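You operate a simulated robot arm through the tools that you are given. There is no shell and no other tool.

Carry out the task below with a simulated robot arm. There is one attempt and no reset: what you move stays moved.

TASK
Cap the vial in the capping block and stand it in the long white rack.
Fine: grip it first; free the grip; well 3. Set down upright: what you pick out.

It is judged by the outcome, as a careful person would: the job done as asked, and still so three seconds after it is handed in. It fails if anything else is knocked over, pushed out of place, dropped, spilled or broken. Lids that push on must go on centred and level and be pressed home; caps that screw on are set level and turned clockwise until they are tight.

THE ROBOT
A 7-joint arm with a fingered hand, fixed in place. Base frame: the origin is on the floor under the middle of its stand, x ahead of it, y to its left, z up; the work surface is at about z = 850. Readings come in mm, rad, newtons and seconds.
With the tool pointing down near the work surface it reaches from about 200 to 800 mm from the base axis. Its first joint turns from -2.897 to 2.897 rad. Payload 4.9 kg.
The TCP is the grasp point between the finger pads, 32 mm short of the fingertips. In the tool frame z runs along the fingers and y along their closing line. The gripper opens to 192 mm; its body begins 89 mm behind the TCP. The gripper is a hand of 3 fingers: y runs from the thumb to the fingers, the wrist lies at [0, 0, -267] in the tool frame, and closing takes about 1.5 s.
Orientation is told as [roll, pitch, yaw] about the base's x, y, z axes, in that order, counted from this pose: with the fingers straight down and closing along the base's y, the tool's x points along the base's -x, its y along +y and its z along -z.

THE INTERFACE
- The arm moves only by the tool send_rows. Its argument "deltas" is a list of rows, each an object (a shift or turn left out is 0, a gripper value left out holds the last) with "delta_rot": the turn, a rotation vector about the base's x, y, z in units of 6 degrees (1.0 is 6 degrees), a list of three; "translation": the shift along the base's x, y, z in units of 30 mm (1.0 is 30 mm), a list of three; "claw": the opening in per cent of the stroke, from 0 (shut) to 100 (fully open). In form: [{"delta_rot": [ax, ay, az], "translation": [dx, dy, dz], "claw": claw}, ...]. A call has 1 to 20 rows; each row shifts and turns the commanded pose from where the row before left it. A call with a number of a shift or a turn outside -1 to 1 is refused whole. Rows are played at 5 a second. More than 50 mm and 0.15 rad between two rows, or a gripper value outside its range, and nothing of the call is played. A pose out of reach is approached as far as the arm can. The call stops where the force on the tool passes 40 N (or 10 N more than at its start, if that is more) or the arm is blocked; 0.2 s more then pass. The fingers move at their own pace (about 153 mm/s each) and stop on an object; they squeeze with about 21 N. The grip force told is the motor's: it shows also when the fingers shut on nothing. Time passes only in rows, and 0.2 s behind the last, so rows that do not move let the fingers close. It gives the time, the measured TCP pose, the force on the tool (base axes), the opening and the grip force at its end, in the units of the frame above (readings bear some noise), with the torque about the TCP (base axes, N m) and any sound that the robot's microphone picked up.
- Cameras (640 x 400 px; columns grow to the right, rows downward): "scene" is fixed at [47.3, 649.3, 1605.3]; the picture's right is [-0.64, -0.77, 0.00], its down [-0.40, 0.33, -0.86] and it looks along [0.66, -0.55, -0.52] (base axes); focal length 337 px, centre (320, 200). "wrist" rides on the gripper at [80, -46, -113] in the tool frame; the picture's right is [0.50, 0.87, 0.00], its down [-0.67, 0.39, -0.63] and it looks along [-0.55, 0.32, 0.78] (tool axes); focal length 226 px, centre (320, 200). There is no depth. A picture from a camera that has moved, and an enlarged one, comes with that camera's place and axes in the base frame and with its lens.
- get_image(camera): a new picture of that camera. No time passes.
- preshape(shape): the hand has 3 fingers and takes this shape, open, in about a second: jaw (thumb against the fingers, like two jaws); tri (thumb and two fingers); tip (a fingertip pinch); poke (one finger out to press); point (the index stretched); flat (the hand flat); cup (the hand cupped); fist (a fist). The gripper value then closes the fingers along that shape, each until it touches; the sizes above hold for jaw. It gives what a move gives, with no picture.
- inspect(camera, box): a new picture of the part [left, top, right, bottom] of that camera's present view, enlarged. No time passes.
- job_done(): hands the job in; it is judged then, once.

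Nothing tells you positions but the pictures and the camera data. Unless the task says otherwise, let go and move clear before handing in.

The tools are called after ">>>" by a JSON object that holds its "fn" and its "kwargs". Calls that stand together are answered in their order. send_rows: Moves the arm, as the interface text tells. Its arguments: {"type":"object","properties":{"deltas":{"type":"array","items":{"type":"object","properties":{"delta_rot":{"type":"array","items":{"type":"number"}},"translation":{"type":"array","items":{"type":"number"}},"claw":{"type":"number"}}}}},"required":["deltas"]} The other tools are called the same way: preshape (shape) gives the hand a shape; get_image (camera) takes a picture; inspect (camera, box) takes an enlarged picture of a part of a camera's view; job_done () hands the job in.

At the start:

```text
clock: 0.0
ee_pos: [628.9, -42.3, 1149.2]
orientation: [-0.001, 0.001, 0.001]
ft_force: [-0.8, 0.1, -1.1]
ft_torque: [-0.02, -0.04, -0.02]
finger_gap: 191.8
gripper_force: 0.0
shape: jaw
```

scene: 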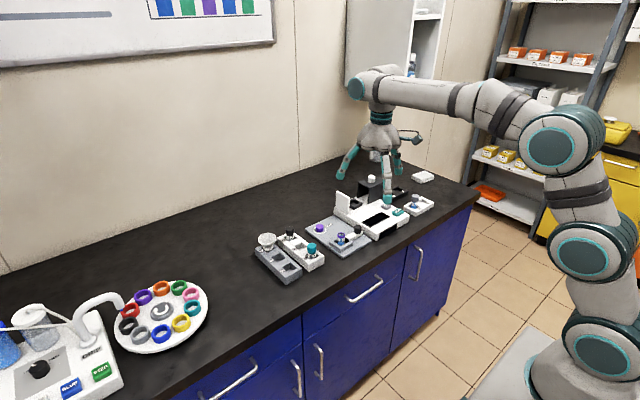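
wrist: 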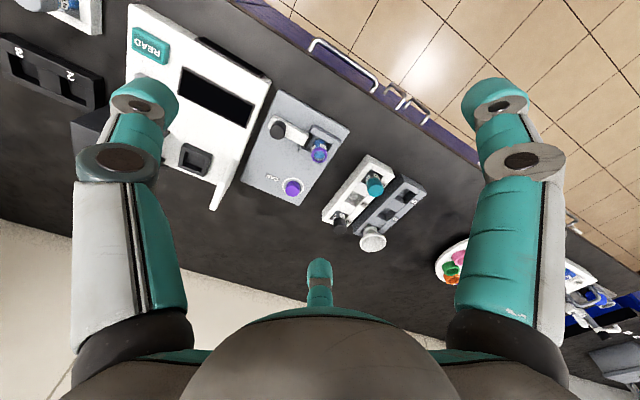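

I see a bench with several racks, a capping block (grey plate with purple caps), a long white rack and a reader. I'll look closer before moving anything.

>>> {"fn": "inspect", "kwargs": {"camera": "scene", "box": [240, 160, 450, 290]}}

>>> {"fn": "inspect", "kwargs": {"camera": "wrist", "box": [230, 80, 430, 260]}}

>>> {"fn": "inspect", "kwargs": {"camera": "scene", "box": [290, 200, 390, 270]}}

```text
3.05 times, centred on (345, 225) of scene
camera zoom: at [47.3, 649.3, 1605.3], right [-0.64, -0.77, 0.0], down [-0.4, 0.33, -0.86], along [0.66, -0.55, -0.52], focal length 1027 px, centre (244, 124)
```

zoom: 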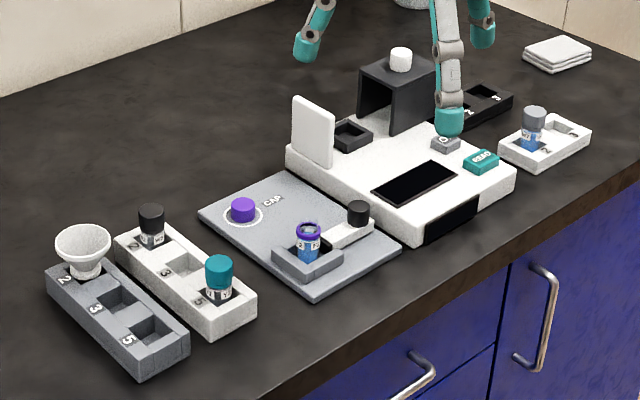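

```text
2.22 times, centred on (330, 170) of wrist
camera zoom: at [547.7, -90.1, 1262.4], right [-0.5, 0.87, 0.0], down [0.67, 0.39, 0.63], along [0.55, 0.32, -0.78], focal length 502 px, centre (298, 267)
```

zoom: 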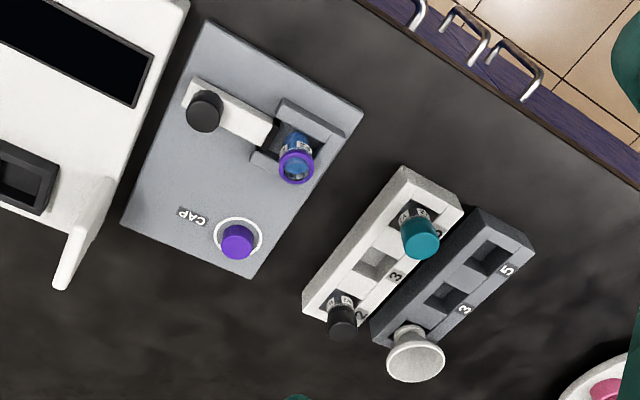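

```text
5.71 times, centred on (340, 235) of scene
camera zoom: at [47.3, 649.3, 1605.3], right [-0.64, -0.77, 0.0], down [-0.4, 0.33, -0.86], along [0.66, -0.55, -0.52], focal length 1926 px, centre (206, 0)
```

zoom: 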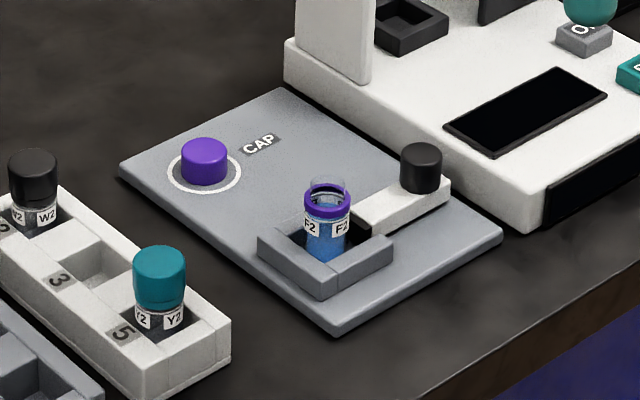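

The vial F2 stands in the nest of the grey block at about (712, 0), its loose purple cap is at about (818, 3), and well 3 of the white rack is near (773, 125). A clamp slider with a black knob sits beside the nest. I'll first learn the hand's shapes in free air.

>>> {"fn": "send_rows", "kwargs": {"deltas": [{"claw": 15}, {}, {}, {}, {}, {}, {}, {}]}}

>>> {"fn": "get_image", "kwargs": {"camera": "wrist"}}

>>> {"fn": "inspect", "kwargs": {"camera": "scene", "box": [320, 80, 440, 210]}}

>>> {"fn": "preshape", "kwargs": {"shape": "tip"}}

>>> {"fn": "get_image", "kwargs": {"camera": "wrist"}}

>>> {"fn": "inspect", "kwargs": {"camera": "scene", "box": [320, 80, 440, 210]}}

```text
clock: 1.8
ee_pos: [628.1, -42.5, 1149.6]
orientation: [0.001, -0.001, 0.002]
ft_force: [-0.2, -0.3, -0.2]
ft_torque: [0.03, 0.02, -0.03]
finger_gap: 29.0
gripper_force: 0.0
shape: jaw
```

```text
taken
camera wrist: at [547.6, -90.1, 1262.4], right [-0.5, 0.87, 0.0], down [0.67, 0.39, 0.63], along [0.55, 0.32, -0.78], focal length 226 px, centre (320, 200)
```

wrist: 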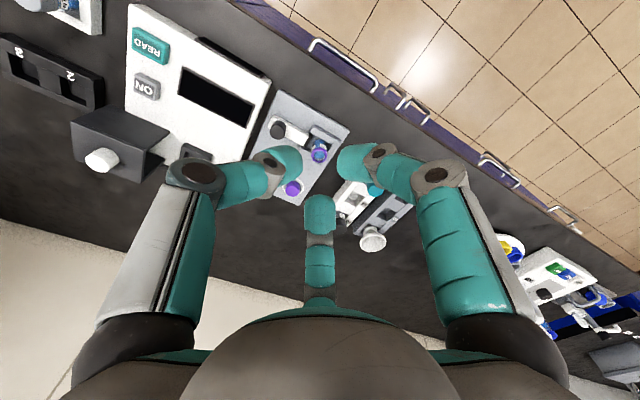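

```text
3.08 times, centred on (380, 145) of scene
camera zoom: at [47.3, 649.3, 1605.3], right [-0.64, -0.77, 0.0], down [-0.4, 0.33, -0.86], along [0.66, -0.55, -0.52], focal length 1037 px, centre (135, 369)
```

zoom: 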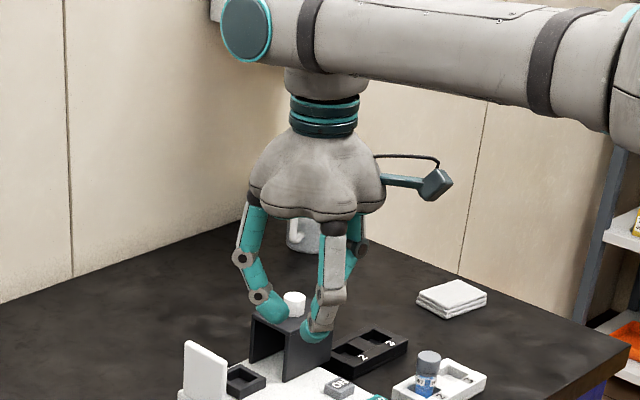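

```text
clock: 2.7
ee_pos: [628.5, -43.5, 1149.4]
orientation: [-0.001, 0.0, 0.001]
ft_force: [-0.6, -0.3, 1.0]
ft_torque: [0.02, -0.02, 0.01]
finger_gap: 191.7
gripper_force: 0.1
shape: tip
```

```text
taken
camera wrist: at [547.6, -90.1, 1262.4], right [-0.5, 0.87, 0.0], down [0.67, 0.39, 0.63], along [0.55, 0.32, -0.78], focal length 226 px, centre (320, 200)
```

wrist: 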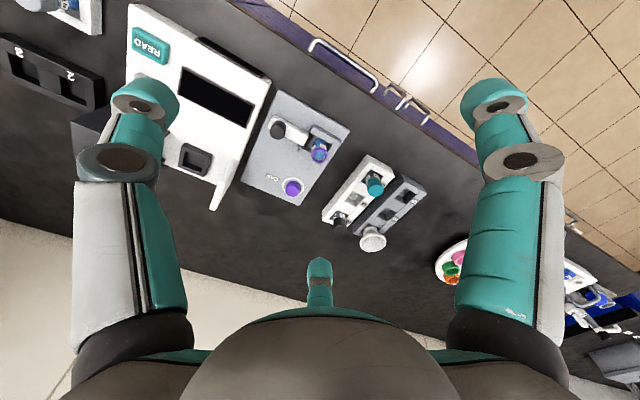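

```text
3.08 times, centred on (380, 145) of scene
camera zoom: at [47.3, 649.3, 1605.3], right [-0.64, -0.77, 0.0], down [-0.4, 0.33, -0.86], along [0.66, -0.55, -0.52], focal length 1037 px, centre (135, 369)
```

zoom: 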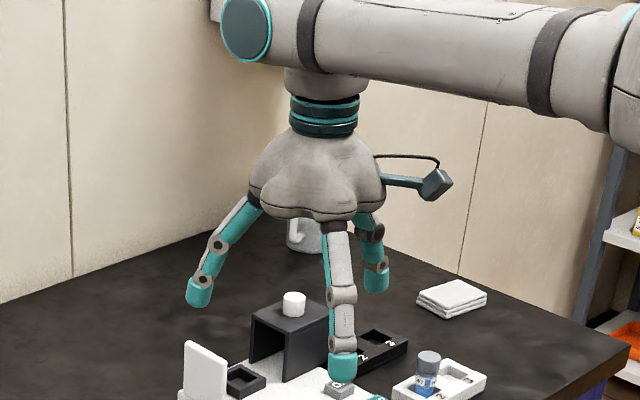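

The three fingers sit 120° apart and close to the centre. I'll see how the tip and poke shapes close in free air.

>>> {"fn": "send_rows", "kwargs": {"deltas": [{"claw": 15}, {}, {}, {}, {}, {}, {}, {}]}}

>>> {"fn": "get_image", "kwargs": {"camera": "wrist"}}

>>> {"fn": "inspect", "kwargs": {"camera": "scene", "box": [320, 80, 440, 210]}}

>>> {"fn": "preshape", "kwargs": {"shape": "poke"}}

>>> {"fn": "get_image", "kwargs": {"camera": "wrist"}}

>>> {"fn": "inspect", "kwargs": {"camera": "scene", "box": [320, 80, 440, 210]}}

>>> {"fn": "preshape", "kwargs": {"shape": "tri"}}

>>> {"fn": "send_rows", "kwargs": {"deltas": [{"claw": 15}, {}, {}, {}, {}, {}, {}, {}]}}

>>> {"fn": "get_image", "kwargs": {"camera": "wrist"}}

>>> {"fn": "inspect", "kwargs": {"camera": "scene", "box": [320, 80, 440, 210]}}

```text
clock: 4.5
ee_pos: [628.0, -42.8, 1150.1]
orientation: [0.001, 0.0, 0.003]
ft_force: [-0.7, 0.5, -0.1]
ft_torque: [-0.01, -0.01, 0.0]
finger_gap: 29.0
gripper_force: 0.0
shape: tip
```

```text
taken
camera wrist: at [547.6, -90.1, 1262.4], right [-0.5, 0.87, 0.0], down [0.67, 0.39, 0.63], along [0.55, 0.32, -0.78], focal length 226 px, centre (320, 200)
```

wrist: 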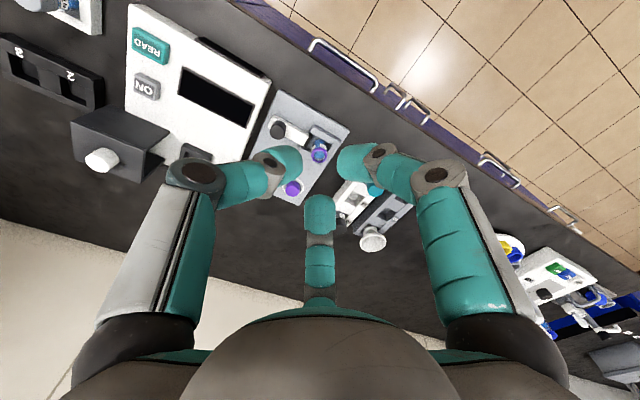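

```text
3.08 times, centred on (380, 145) of scene
camera zoom: at [47.3, 649.3, 1605.3], right [-0.64, -0.77, 0.0], down [-0.4, 0.33, -0.86], along [0.66, -0.55, -0.52], focal length 1037 px, centre (135, 369)
```

zoom: 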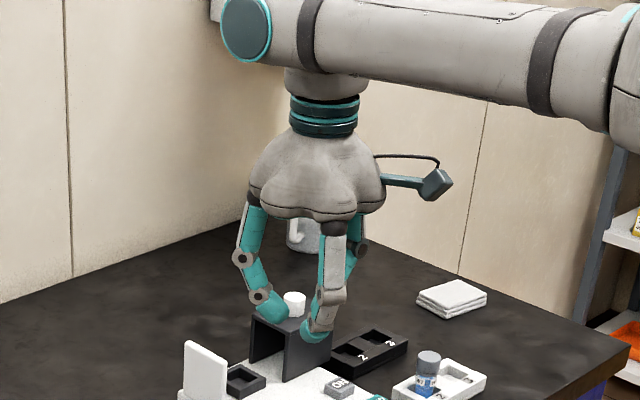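

```text
clock: 5.4
ee_pos: [628.4, -42.9, 1150.1]
orientation: [-0.003, 0.0, 0.002]
ft_force: [0.1, -0.7, 0.5]
ft_torque: [-0.03, 0.0, 0.03]
finger_gap: 0.1
gripper_force: 0.1
shape: poke
```

```text
taken
camera wrist: at [547.6, -90.1, 1262.4], right [-0.5, 0.87, 0.0], down [0.67, 0.39, 0.63], along [0.55, 0.32, -0.78], focal length 226 px, centre (320, 200)
```

wrist: 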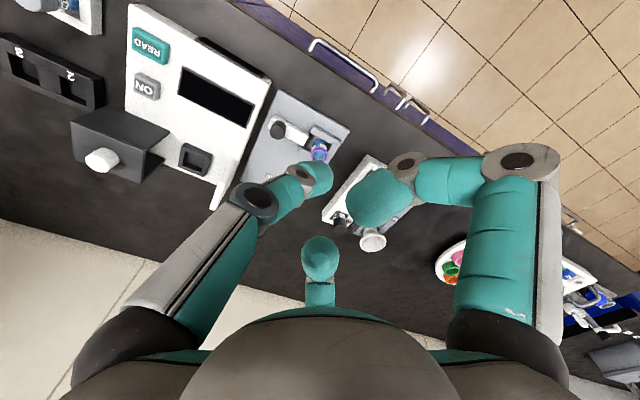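

```text
3.08 times, centred on (380, 145) of scene
camera zoom: at [47.3, 649.3, 1605.3], right [-0.64, -0.77, 0.0], down [-0.4, 0.33, -0.86], along [0.66, -0.55, -0.52], focal length 1037 px, centre (135, 369)
```

zoom: 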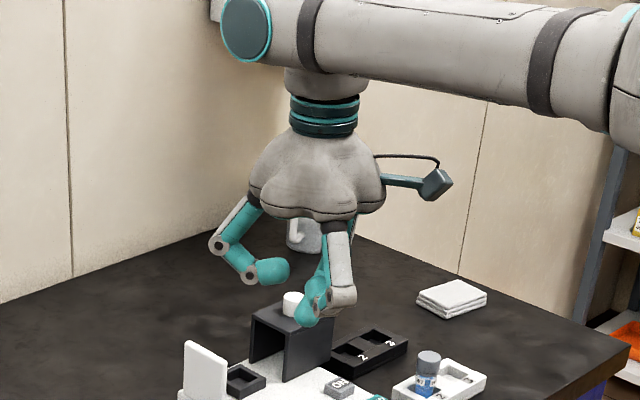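

```text
clock: 6.3
ee_pos: [628.8, -42.0, 1149.9]
orientation: [0.001, 0.0, 0.001]
ft_force: [-0.4, 0.8, 0.1]
ft_torque: [0.02, 0.0, -0.01]
finger_gap: 191.8
gripper_force: 0.0
shape: tri
```

```text
clock: 8.1
ee_pos: [628.9, -42.8, 1149.4]
orientation: [0.0, 0.0, 0.002]
ft_force: [0.0, -0.2, -1.2]
ft_torque: [-0.03, -0.02, 0.01]
finger_gap: 29.3
gripper_force: 0.1
shape: tri
```

```text
taken
camera wrist: at [547.6, -90.1, 1262.4], right [-0.5, 0.87, 0.0], down [0.67, 0.39, 0.63], along [0.55, 0.32, -0.78], focal length 226 px, centre (320, 200)
```

wrist: 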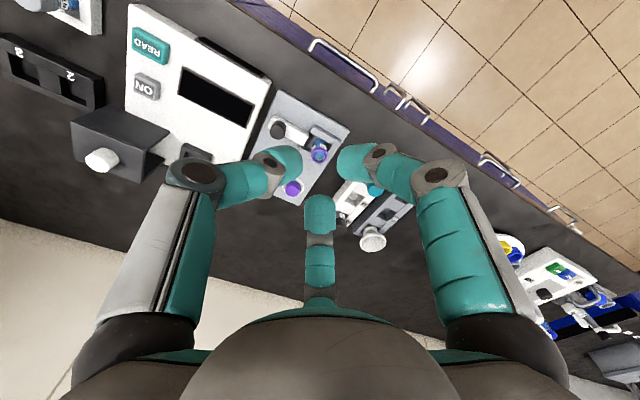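

```text
3.08 times, centred on (380, 145) of scene
camera zoom: at [47.3, 649.3, 1605.3], right [-0.64, -0.77, 0.0], down [-0.4, 0.33, -0.86], along [0.66, -0.55, -0.52], focal length 1037 px, centre (135, 369)
```

zoom: 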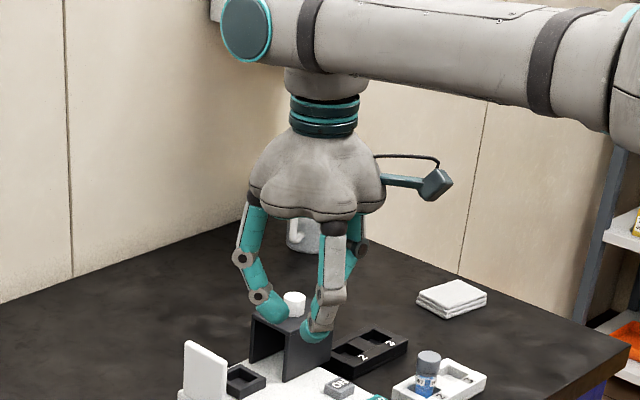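

All the pinch shapes close the same way, with three fingers 120° apart. I'll zoom in to see where the fingertips lie relative to the grasp point, and zoom on the block, clamp, and rack for exact positions.

>>> {"fn": "inspect", "kwargs": {"camera": "scene", "box": [355, 155, 405, 190]}}

>>> {"fn": "inspect", "kwargs": {"camera": "wrist", "box": [220, 110, 420, 250]}}

>>> {"fn": "inspect", "kwargs": {"camera": "scene", "box": [325, 215, 375, 260]}}

>>> {"fn": "inspect", "kwargs": {"camera": "scene", "box": [250, 220, 330, 285]}}

```text
11.43 times, centred on (380, 172) of scene
camera zoom: at [47.3, 649.3, 1605.3], right [-0.64, -0.77, 0.0], down [-0.4, 0.33, -0.86], along [0.66, -0.55, -0.52], focal length 3852 px, centre (-366, 514)
```

zoom: 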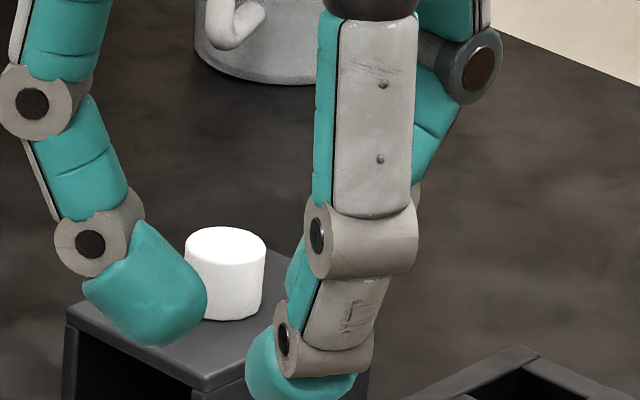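

```text
2.86 times, centred on (320, 180) of wrist
camera zoom: at [547.6, -90.1, 1262.4], right [-0.5, 0.87, 0.0], down [0.67, 0.39, 0.63], along [0.55, 0.32, -0.78], focal length 646 px, centre (320, 257)
```

zoom: 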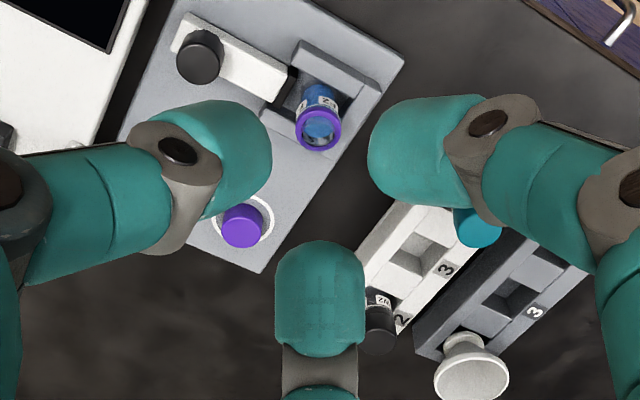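

```text
8.89 times, centred on (350, 238) of scene
camera zoom: at [47.3, 649.3, 1605.3], right [-0.64, -0.77, 0.0], down [-0.4, 0.33, -0.86], along [0.66, -0.55, -0.52], focal length 2996 px, centre (53, -133)
```

zoom: 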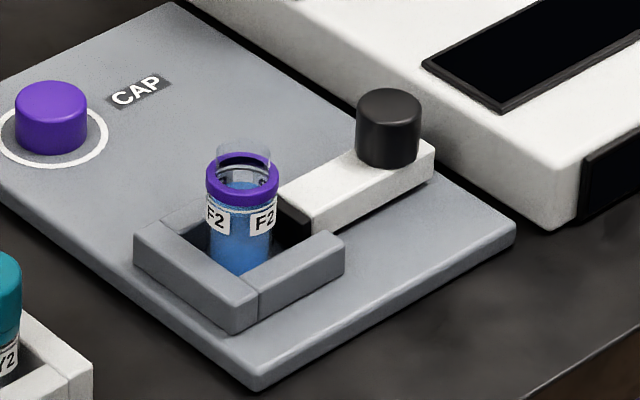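

```text
6.15 times, centred on (290, 252) of scene
camera zoom: at [47.3, 649.3, 1605.3], right [-0.64, -0.77, 0.0], down [-0.4, 0.33, -0.86], along [0.66, -0.55, -0.52], focal length 2074 px, centre (505, -123)
```

zoom: 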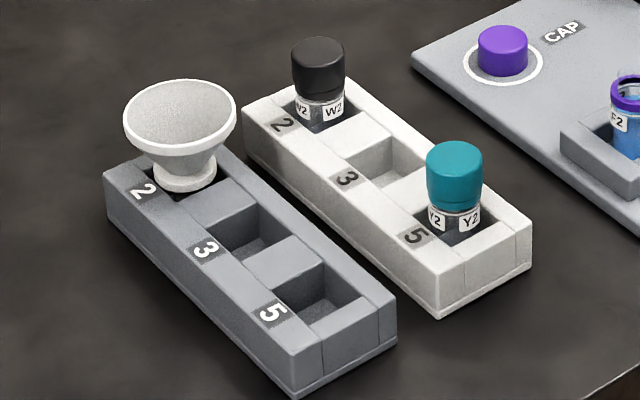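

The clamp slider's knob top is at roughly (708, -77, 905), and the vial collar is at (710, 2, 905). I'll open the hand and come lower for a closer wrist view of the block.

>>> {"fn": "send_rows", "kwargs": {"deltas": [{"claw": 100}, {"translation": [0.14, -0.08, -1]}, {"translation": [0.14, -0.08, -1]}, {"translation": [0.14, -0.08, -1]}, {"translation": [0.14, -0.08, -1]}, {"translation": [0.14, -0.08, -1]}, {}]}}

>>> {"fn": "get_image", "kwargs": {"camera": "wrist"}}

>>> {"fn": "inspect", "kwargs": {"camera": "wrist", "box": [240, 60, 420, 180]}}

```text
clock: 9.7
ee_pos: [649.6, -54.9, 999.3]
orientation: [0.0, 0.0, 0.002]
ft_force: [-0.6, 0.2, -0.2]
ft_torque: [0.0, 0.02, -0.05]
finger_gap: 192.0
gripper_force: 0.1
shape: tri
```

```text
taken
camera wrist: at [568.4, -101.6, 1112.2], right [-0.5, 0.87, 0.0], down [0.67, 0.39, 0.63], along [0.55, 0.32, -0.77], focal length 226 px, centre (320, 200)
```

wrist: 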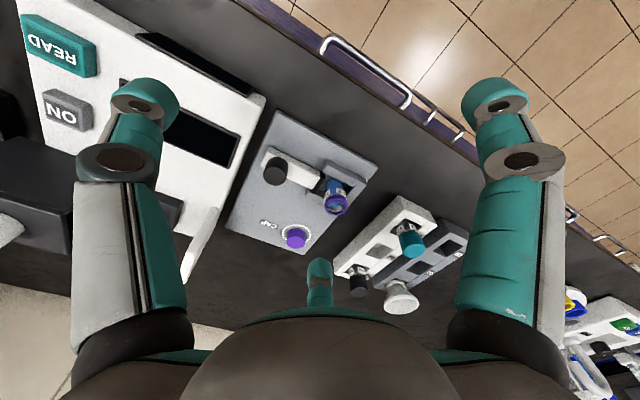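

```text
3.33 times, centred on (330, 120) of wrist
camera zoom: at [568.4, -101.6, 1112.2], right [-0.5, 0.87, 0.0], down [0.67, 0.39, 0.63], along [0.55, 0.32, -0.77], focal length 754 px, centre (287, 467)
```

zoom: 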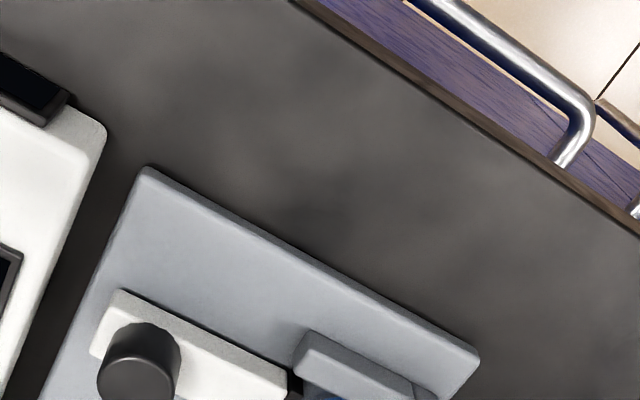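

The block is now in the middle of the wrist view. I'll enlarge it and the rack for precise measurements.

>>> {"fn": "inspect", "kwargs": {"camera": "wrist", "box": [220, 110, 390, 270]}}

>>> {"fn": "inspect", "kwargs": {"camera": "wrist", "box": [325, 190, 475, 320]}}

>>> {"fn": "inspect", "kwargs": {"camera": "wrist", "box": [255, 135, 365, 220]}}

```text
2.50 times, centred on (305, 190) of wrist
camera zoom: at [568.4, -101.6, 1112.2], right [-0.5, 0.87, 0.0], down [0.67, 0.39, 0.63], along [0.55, 0.32, -0.77], focal length 565 px, centre (358, 225)
```

zoom: 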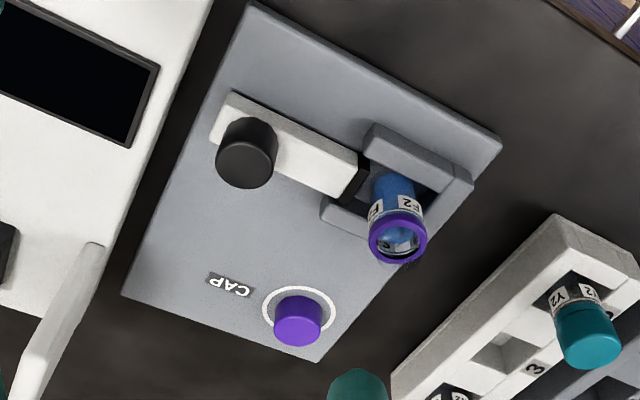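

```text
3.08 times, centred on (400, 255) of wrist
camera zoom: at [568.4, -101.6, 1112.2], right [-0.5, 0.87, 0.0], down [0.67, 0.39, 0.63], along [0.55, 0.32, -0.77], focal length 696 px, centre (74, 31)
```

zoom: 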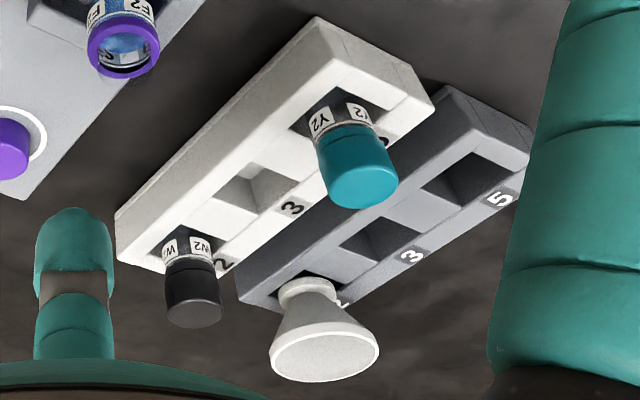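

```text
4.71 times, centred on (310, 178) of wrist
camera zoom: at [568.4, -101.6, 1112.2], right [-0.5, 0.87, 0.0], down [0.67, 0.39, 0.63], along [0.55, 0.32, -0.77], focal length 1064 px, centre (367, 306)
```

zoom: 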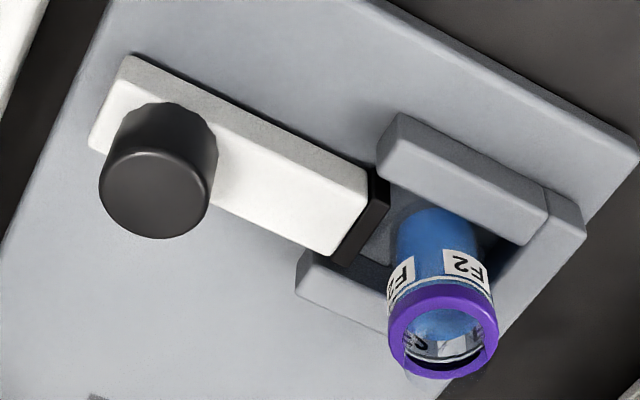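

The knob top is near z≈905, the reader's top near z≈890, and the slider jaw is about 8–10 mm short of the vial. I want to use one finger as an upright peg behind the knob, so I'll check finger attitudes at partial openings.

>>> {"fn": "send_rows", "kwargs": {"deltas": [{"claw": 60}, {}, {}, {}]}}

>>> {"fn": "inspect", "kwargs": {"camera": "scene", "box": [330, 165, 410, 230]}}

>>> {"fn": "send_rows", "kwargs": {"deltas": [{"claw": 40}, {}, {}]}}

>>> {"fn": "inspect", "kwargs": {"camera": "scene", "box": [330, 165, 410, 230]}}

>>> {"fn": "send_rows", "kwargs": {"deltas": [{"claw": 25}, {}, {}]}}

>>> {"fn": "inspect", "kwargs": {"camera": "scene", "box": [330, 165, 410, 230]}}

>>> {"fn": "preshape", "kwargs": {"shape": "poke"}}

>>> {"fn": "inspect", "kwargs": {"camera": "scene", "box": [330, 165, 410, 230]}}

>>> {"fn": "get_image", "kwargs": {"camera": "wrist"}}

>>> {"fn": "preshape", "kwargs": {"shape": "point"}}

>>> {"fn": "inspect", "kwargs": {"camera": "scene", "box": [330, 165, 410, 230]}}

>>> {"fn": "get_image", "kwargs": {"camera": "wrist"}}

```text
clock: 10.7
ee_pos: [648.6, -53.7, 999.3]
orientation: [0.0, 0.0, 0.003]
ft_force: [-0.2, 0.2, -0.4]
ft_torque: [0.04, 0.01, -0.01]
finger_gap: 115.8
gripper_force: 0.1
shape: tri
```

```text
6.15 times, centred on (370, 198) of scene
camera zoom: at [47.3, 649.3, 1605.3], right [-0.64, -0.77, 0.0], down [-0.4, 0.33, -0.86], along [0.66, -0.55, -0.52], focal length 2074 px, centre (12, 215)
```

zoom: 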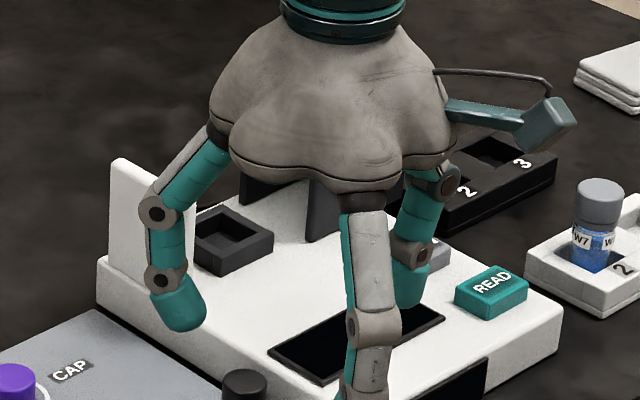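

```text
clock: 11.5
ee_pos: [648.2, -54.4, 999.6]
orientation: [0.001, 0.0, 0.001]
ft_force: [-0.1, -0.8, 0.4]
ft_torque: [0.02, -0.01, 0.02]
finger_gap: 77.2
gripper_force: 0.0
shape: tri
```

```text
6.15 times, centred on (370, 198) of scene
camera zoom: at [47.3, 649.3, 1605.3], right [-0.64, -0.77, 0.0], down [-0.4, 0.33, -0.86], along [0.66, -0.55, -0.52], focal length 2074 px, centre (12, 215)
```

zoom: 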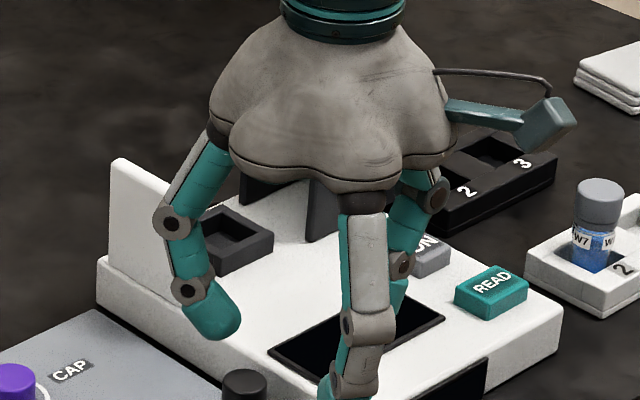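

```text
clock: 12.3
ee_pos: [648.8, -55.3, 999.8]
orientation: [0.0, 0.0, 0.002]
ft_force: [-0.5, -0.3, 0.7]
ft_torque: [-0.02, 0.02, 0.01]
finger_gap: 48.5
gripper_force: 0.0
shape: tri
```

```text
6.15 times, centred on (370, 198) of scene
camera zoom: at [47.3, 649.3, 1605.3], right [-0.64, -0.77, 0.0], down [-0.4, 0.33, -0.86], along [0.66, -0.55, -0.52], focal length 2074 px, centre (12, 215)
```

zoom: 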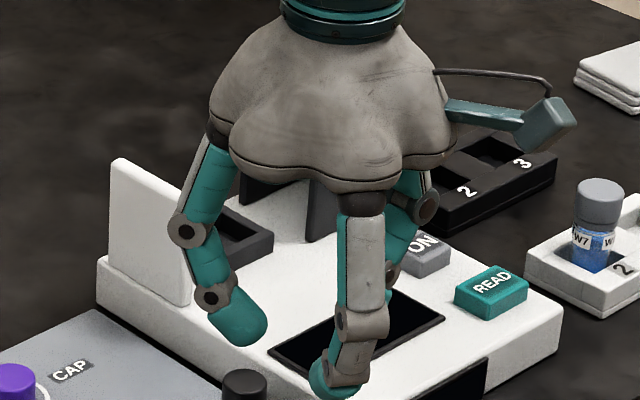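

```text
clock: 13.2
ee_pos: [648.2, -54.2, 1000.2]
orientation: [0.001, 0.001, 0.001]
ft_force: [0.0, 0.0, 0.1]
ft_torque: [0.02, 0.0, 0.01]
finger_gap: 0.0
gripper_force: 0.2
shape: poke
```

```text
6.15 times, centred on (370, 198) of scene
camera zoom: at [47.3, 649.3, 1605.3], right [-0.64, -0.77, 0.0], down [-0.4, 0.33, -0.86], along [0.66, -0.55, -0.52], focal length 2074 px, centre (12, 215)
```

zoom: 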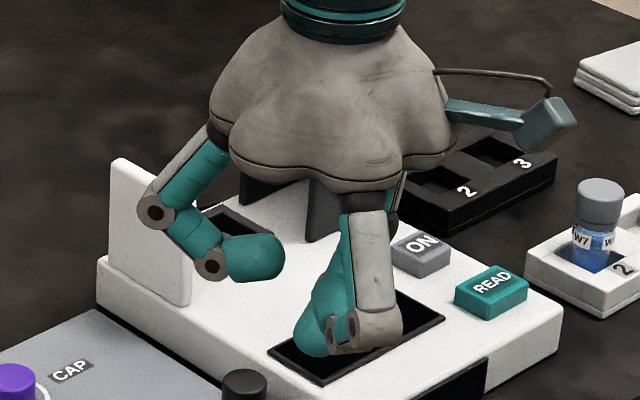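

```text
taken
camera wrist: at [568.3, -101.5, 1112.4], right [-0.5, 0.87, 0.0], down [0.67, 0.39, 0.63], along [0.55, 0.32, -0.78], focal length 226 px, centre (320, 200)
```

wrist: 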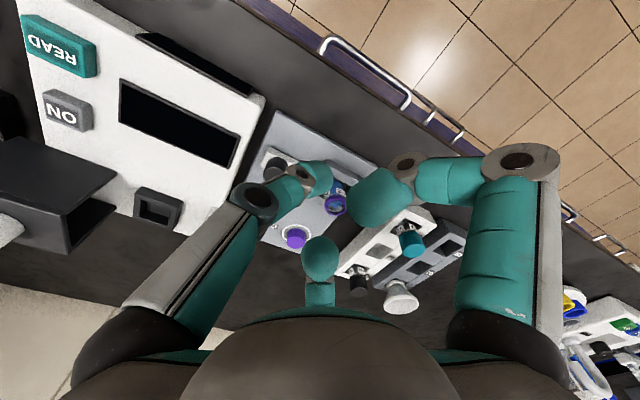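

```text
clock: 14.1
ee_pos: [649.0, -54.5, 1000.0]
orientation: [0.0, 0.001, 0.001]
ft_force: [0.7, -0.6, 0.3]
ft_torque: [0.0, 0.04, 0.06]
finger_gap: 184.4
gripper_force: 0.0
shape: point
```

```text
6.15 times, centred on (370, 198) of scene
camera zoom: at [47.3, 649.3, 1605.3], right [-0.64, -0.77, 0.0], down [-0.4, 0.33, -0.86], along [0.66, -0.55, -0.52], focal length 2074 px, centre (12, 215)
```

zoom: 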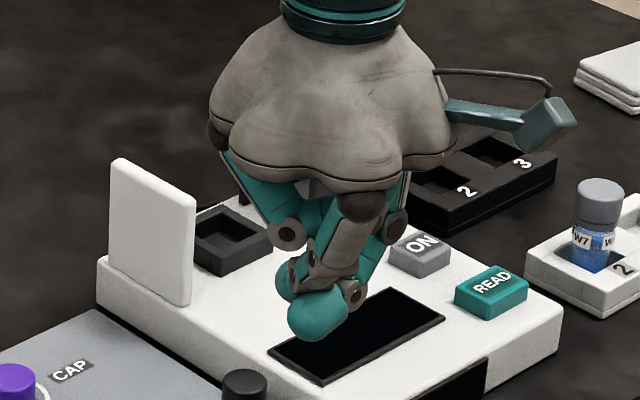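

```text
taken
camera wrist: at [568.3, -101.5, 1112.4], right [-0.5, 0.87, 0.0], down [0.67, 0.39, 0.63], along [0.55, 0.32, -0.78], focal length 226 px, centre (320, 200)
```

wrist: 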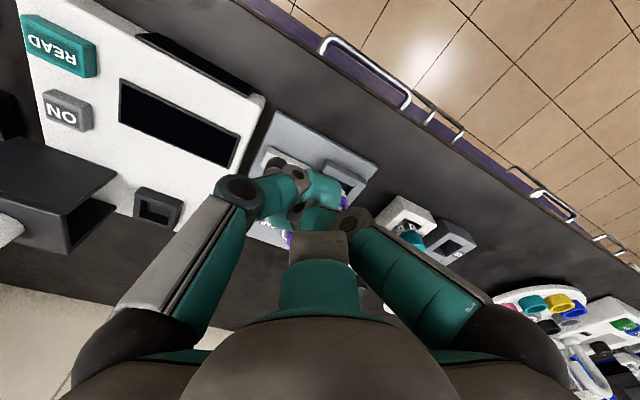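

The fingers' lowest points stay about 32–36 mm below the grasp point. At about 65 % opening the thumb hangs nearly upright, a good peg to push the knob towards the vial. I'll go above that spot and check.

>>> {"fn": "preshape", "kwargs": {"shape": "tri"}}

>>> {"fn": "send_rows", "kwargs": {"deltas": [{"claw": 65}, {"translation": [0.68, 0.17, 0]}, {"translation": [0.68, 0.17, 0]}, {"translation": [0.68, 0.17, -0.5]}, {"translation": [0, 0, -0.5]}, {}]}}

>>> {"fn": "get_image", "kwargs": {"camera": "wrist"}}

>>> {"fn": "inspect", "kwargs": {"camera": "scene", "box": [310, 175, 410, 255]}}

```text
clock: 15.0
ee_pos: [650.1, -53.8, 1000.3]
orientation: [0.0, 0.0, 0.003]
ft_force: [-0.4, 0.8, -1.0]
ft_torque: [0.04, 0.01, 0.01]
finger_gap: 191.8
gripper_force: 0.0
shape: tri
```

```text
clock: 16.4
ee_pos: [709.9, -40.1, 969.9]
orientation: [0.001, 0.0, 0.001]
ft_force: [-0.1, 0.5, -1.5]
ft_torque: [-0.01, 0.02, 0.0]
finger_gap: 125.5
gripper_force: 0.1
shape: tri
```

```text
taken
camera wrist: at [630.2, -87.1, 1082.8], right [-0.5, 0.87, 0.0], down [0.67, 0.39, 0.63], along [0.55, 0.32, -0.78], focal length 226 px, centre (320, 200)
```

wrist: 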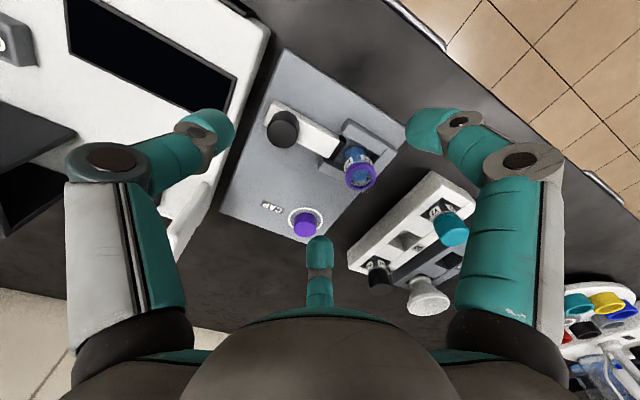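

```text
5.00 times, centred on (360, 215) of scene
camera zoom: at [47.3, 649.3, 1605.3], right [-0.64, -0.77, 0.0], down [-0.4, 0.33, -0.86], along [0.66, -0.55, -0.52], focal length 1686 px, centre (120, 125)
```

zoom: 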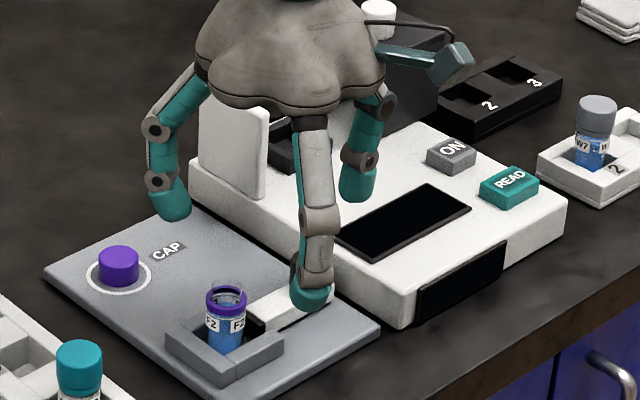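

The thumb hangs behind the knob with about 13 mm to spare. I'll lower it so its tip is just above reader-top level and look again.

>>> {"fn": "send_rows", "kwargs": {"deltas": [{"translation": [0, 0, -0.5]}, {"translation": [0, 0, -0.5]}, {"translation": [0, 0, -0.27]}, {}]}}

>>> {"fn": "inspect", "kwargs": {"camera": "wrist", "box": [160, 60, 400, 240]}}

>>> {"fn": "inspect", "kwargs": {"camera": "scene", "box": [310, 190, 410, 270]}}

```text
clock: 17.4
ee_pos: [709.9, -39.0, 931.8]
orientation: [0.0, 0.001, 0.001]
ft_force: [-0.1, 0.0, 0.5]
ft_torque: [-0.02, -0.02, 0.03]
finger_gap: 125.2
gripper_force: 0.1
shape: tri
```

```text
2.22 times, centred on (280, 150) of wrist
camera zoom: at [629.7, -86.4, 1044.1], right [-0.5, 0.87, 0.0], down [0.67, 0.39, 0.63], along [0.55, 0.32, -0.78], focal length 502 px, centre (409, 311)
```

zoom: 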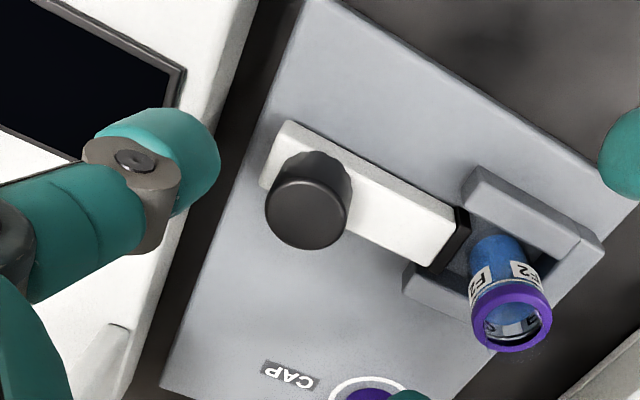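

```text
5.00 times, centred on (360, 230) of scene
camera zoom: at [47.3, 649.3, 1605.3], right [-0.64, -0.77, 0.0], down [-0.4, 0.33, -0.86], along [0.66, -0.55, -0.52], focal length 1686 px, centre (120, 50)
```

zoom: 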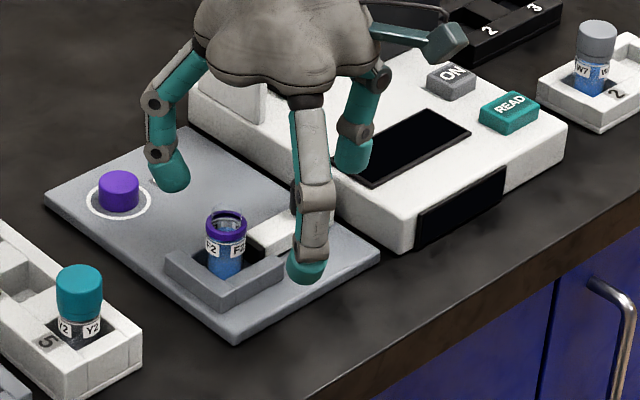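

The thumb is about 17 mm behind the knob. I'll move it most of the way, lower a few mm more for better overlap, then push in small steps watching the force.

>>> {"fn": "send_rows", "kwargs": {"deltas": [{"translation": [0, 0.25, 0]}, {"translation": [0, 0.22, 0]}, {"translation": [0, 0, -0.15]}, {"translation": [0, 0, -0.1]}, {}]}}

>>> {"fn": "inspect", "kwargs": {"camera": "wrist", "box": [160, 60, 400, 240]}}

```text
clock: 18.6
ee_pos: [709.6, -24.4, 924.6]
orientation: [-0.001, -0.002, 0.001]
ft_force: [0.4, -0.2, 0.3]
ft_torque: [-0.02, 0.0, -0.01]
finger_gap: 125.4
gripper_force: 0.1
shape: tri
```

```text
2.22 times, centred on (280, 150) of wrist
camera zoom: at [629.7, -72.4, 1036.6], right [-0.5, 0.87, 0.0], down [0.67, 0.39, 0.63], along [0.55, 0.32, -0.78], focal length 502 px, centre (409, 311)
```

zoom: 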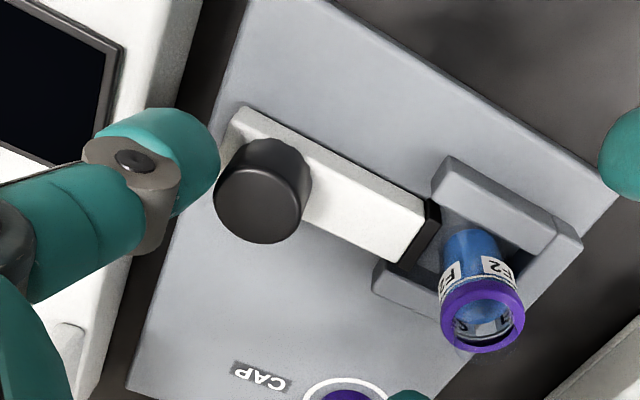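

Thumb is right behind the knob. Now I push +y in small steps.

>>> {"fn": "send_rows", "kwargs": {"deltas": [{"translation": [0, 0.1, 0]}, {"translation": [0, 0.1, 0]}, {"translation": [0, 0.07, 0]}, {}]}}

>>> {"fn": "inspect", "kwargs": {"camera": "wrist", "box": [160, 60, 400, 240]}}

```text
clock: 19.6
ee_pos: [711.0, -16.3, 923.1]
orientation: [-0.001, 0.002, 0.001]
ft_force: [0.1, -0.3, 0.1]
ft_torque: [-0.03, 0.02, -0.02]
finger_gap: 125.5
gripper_force: 0.0
shape: tri
```

```text
2.22 times, centred on (280, 150) of wrist
camera zoom: at [630.1, -64.1, 1036.7], right [-0.5, 0.87, 0.0], down [0.67, 0.39, 0.63], along [0.55, 0.32, -0.78], focal length 502 px, centre (409, 311)
```

zoom: 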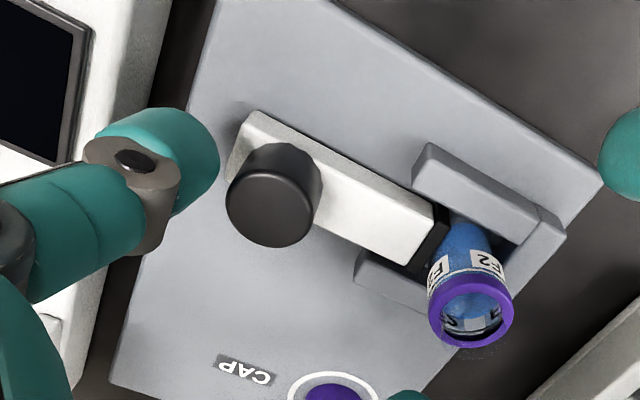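

The slider moved about 12 mm with the knob now at y≈-65, and its jaw is against the vial. I'll press a little more to confirm it's seated.

>>> {"fn": "send_rows", "kwargs": {"deltas": [{"translation": [0, 0.07, 0]}, {"translation": [0, 0.07, 0]}, {}]}}

>>> {"fn": "inspect", "kwargs": {"camera": "wrist", "box": [160, 60, 400, 240]}}

>>> {"fn": "inspect", "kwargs": {"camera": "scene", "box": [325, 215, 375, 260]}}

```text
clock: 20.4
ee_pos: [710.7, -12.9, 923.3]
orientation: [-0.001, 0.002, 0.004]
ft_force: [-0.5, -0.2, 1.0]
ft_torque: [0.01, 0.03, 0.01]
finger_gap: 125.4
gripper_force: 0.1
shape: tri
```

```text
2.22 times, centred on (280, 150) of wrist
camera zoom: at [630.3, -60.2, 1036.8], right [-0.5, 0.87, 0.0], down [0.67, 0.39, 0.63], along [0.55, 0.32, -0.78], focal length 502 px, centre (409, 311)
```

zoom: 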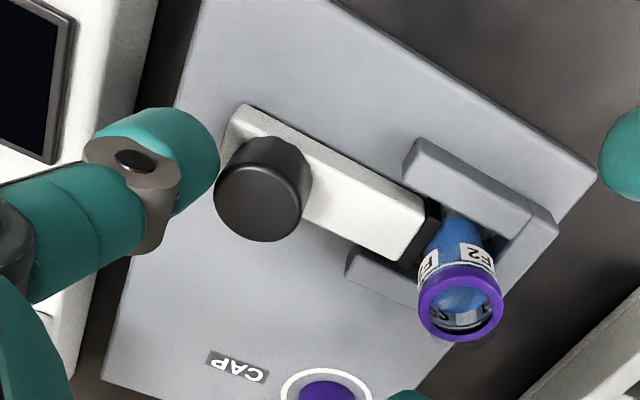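

```text
8.89 times, centred on (350, 238) of scene
camera zoom: at [47.3, 649.3, 1605.3], right [-0.64, -0.77, 0.0], down [-0.4, 0.33, -0.86], along [0.66, -0.55, -0.52], focal length 2996 px, centre (53, -133)
```

zoom: 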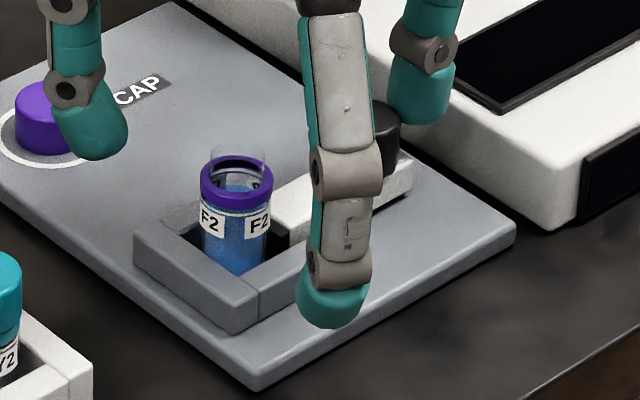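

The clamp jumped closed ahead of the thumb. I'll touch the knob again gently to confirm it stands firm.

>>> {"fn": "send_rows", "kwargs": {"deltas": [{"translation": [0, 0.07, 0]}, {"translation": [0, 0.07, 0]}, {"translation": [0, 0.05, 0]}, {}]}}

>>> {"fn": "inspect", "kwargs": {"camera": "wrist", "box": [160, 60, 400, 240]}}

```text
clock: 21.4
ee_pos: [709.7, -8.3, 924.7]
orientation: [-0.001, 0.001, 0.001]
ft_force: [-0.1, -3.6, -0.2]
ft_torque: [-0.05, 0.05, -0.05]
finger_gap: 126.6
gripper_force: 0.1
shape: tri
```

```text
2.22 times, centred on (280, 150) of wrist
camera zoom: at [630.1, -54.8, 1036.9], right [-0.5, 0.87, 0.0], down [0.67, 0.39, 0.63], along [0.55, 0.32, -0.78], focal length 502 px, centre (409, 311)
```

zoom: 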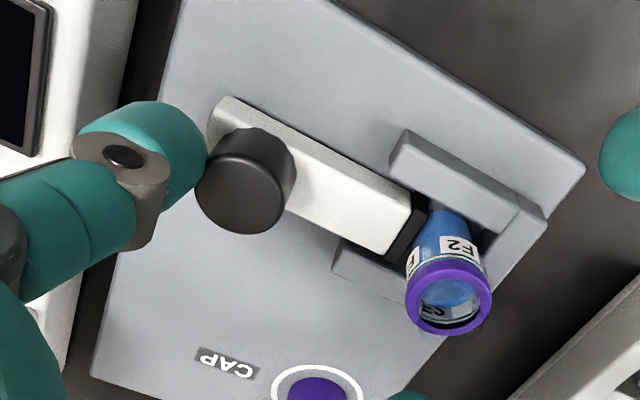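

The clamp holds firm (knob stays, 3–4 N on the thumb). I'll back off, lift, and go above the cap to see its exact place.

>>> {"fn": "send_rows", "kwargs": {"deltas": [{"translation": [0, -0.2, 0]}, {"translation": [0, 0, 0.8]}, {"translation": [0, 0, 0.9]}, {"translation": [0, 0, 0.9]}, {"claw": 45}, {"translation": [0.9, 0.12, 0]}, {"translation": [0.9, 0.12, 0]}, {"translation": [0.9, 0.12, 0]}, {"translation": [0.9, 0.12, 0]}, {}]}}

>>> {"fn": "get_image", "kwargs": {"camera": "wrist"}}

>>> {"fn": "inspect", "kwargs": {"camera": "wrist", "box": [240, 60, 400, 180]}}

>>> {"fn": "inspect", "kwargs": {"camera": "scene", "box": [300, 175, 400, 255]}}

```text
clock: 23.6
ee_pos: [790.3, -3.7, 1001.7]
orientation: [0.0, 0.0, 0.001]
ft_force: [0.1, 0.5, 1.9]
ft_torque: [0.03, -0.04, -0.02]
finger_gap: 86.4
gripper_force: 0.0
shape: tri
out of reach, approached as far as the arm can: row 9
```

```text
taken
camera wrist: at [709.4, -49.9, 1115.3], right [-0.5, 0.87, 0.0], down [0.67, 0.39, 0.63], along [0.55, 0.32, -0.77], focal length 226 px, centre (320, 200)
```

wrist: 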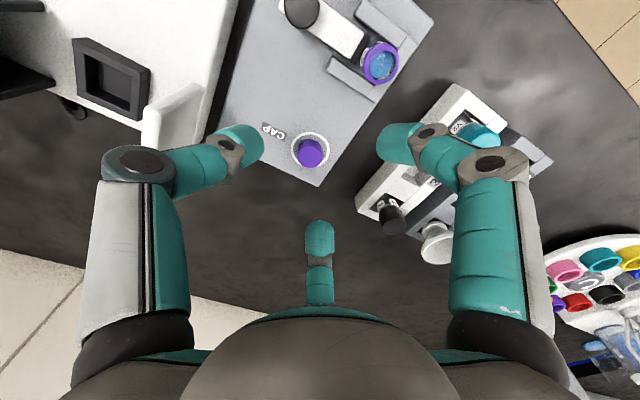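

```text
3.33 times, centred on (320, 120) of wrist
camera zoom: at [709.4, -49.9, 1115.3], right [-0.5, 0.87, 0.0], down [0.67, 0.39, 0.63], along [0.55, 0.32, -0.77], focal length 754 px, centre (320, 467)
```

zoom: 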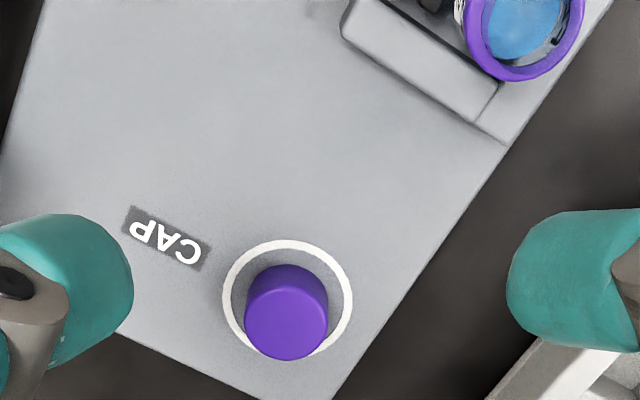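

```text
5.00 times, centred on (350, 215) of scene
camera zoom: at [47.3, 649.3, 1605.3], right [-0.64, -0.77, 0.0], down [-0.4, 0.33, -0.86], along [0.66, -0.55, -0.52], focal length 1686 px, centre (170, 125)
```

zoom: 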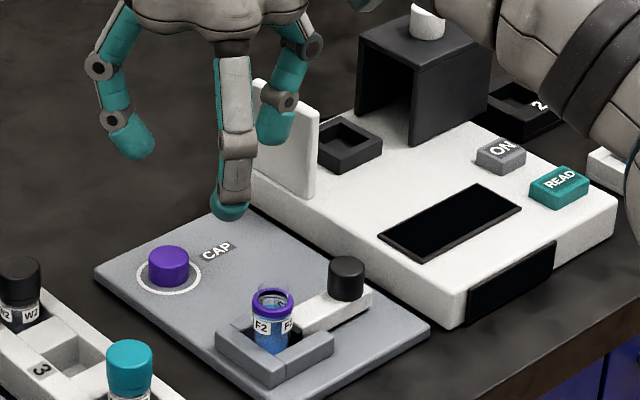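

The cap sits at about (823, 3), top z≈885, which is just beyond the vertical reach at this height. I'll go lower, where the reach may be longer, and see how far out I can get.

>>> {"fn": "send_rows", "kwargs": {"deltas": [{"translation": [0, 0, -0.7]}, {"translation": [0, 0, -0.7]}, {}]}}

>>> {"fn": "send_rows", "kwargs": {"deltas": [{"translation": [0.3, 0.1, 0]}, {"translation": [0.2, 0, 0]}, {}]}}

```text
clock: 24.4
ee_pos: [789.9, -2.3, 959.5]
orientation: [0.0, -0.001, 0.002]
ft_force: [-0.8, 0.3, -0.2]
ft_torque: [-0.02, 0.02, 0.02]
finger_gap: 86.6
gripper_force: 0.0
shape: tri
```

```text
clock: 25.2
ee_pos: [799.7, 0.8, 959.9]
orientation: [0.0, 0.001, 0.003]
ft_force: [0.6, -0.3, -0.2]
ft_torque: [-0.02, -0.03, -0.01]
finger_gap: 86.6
gripper_force: 0.1
shape: tri
out of reach, approached as far as the arm can: row 2
```

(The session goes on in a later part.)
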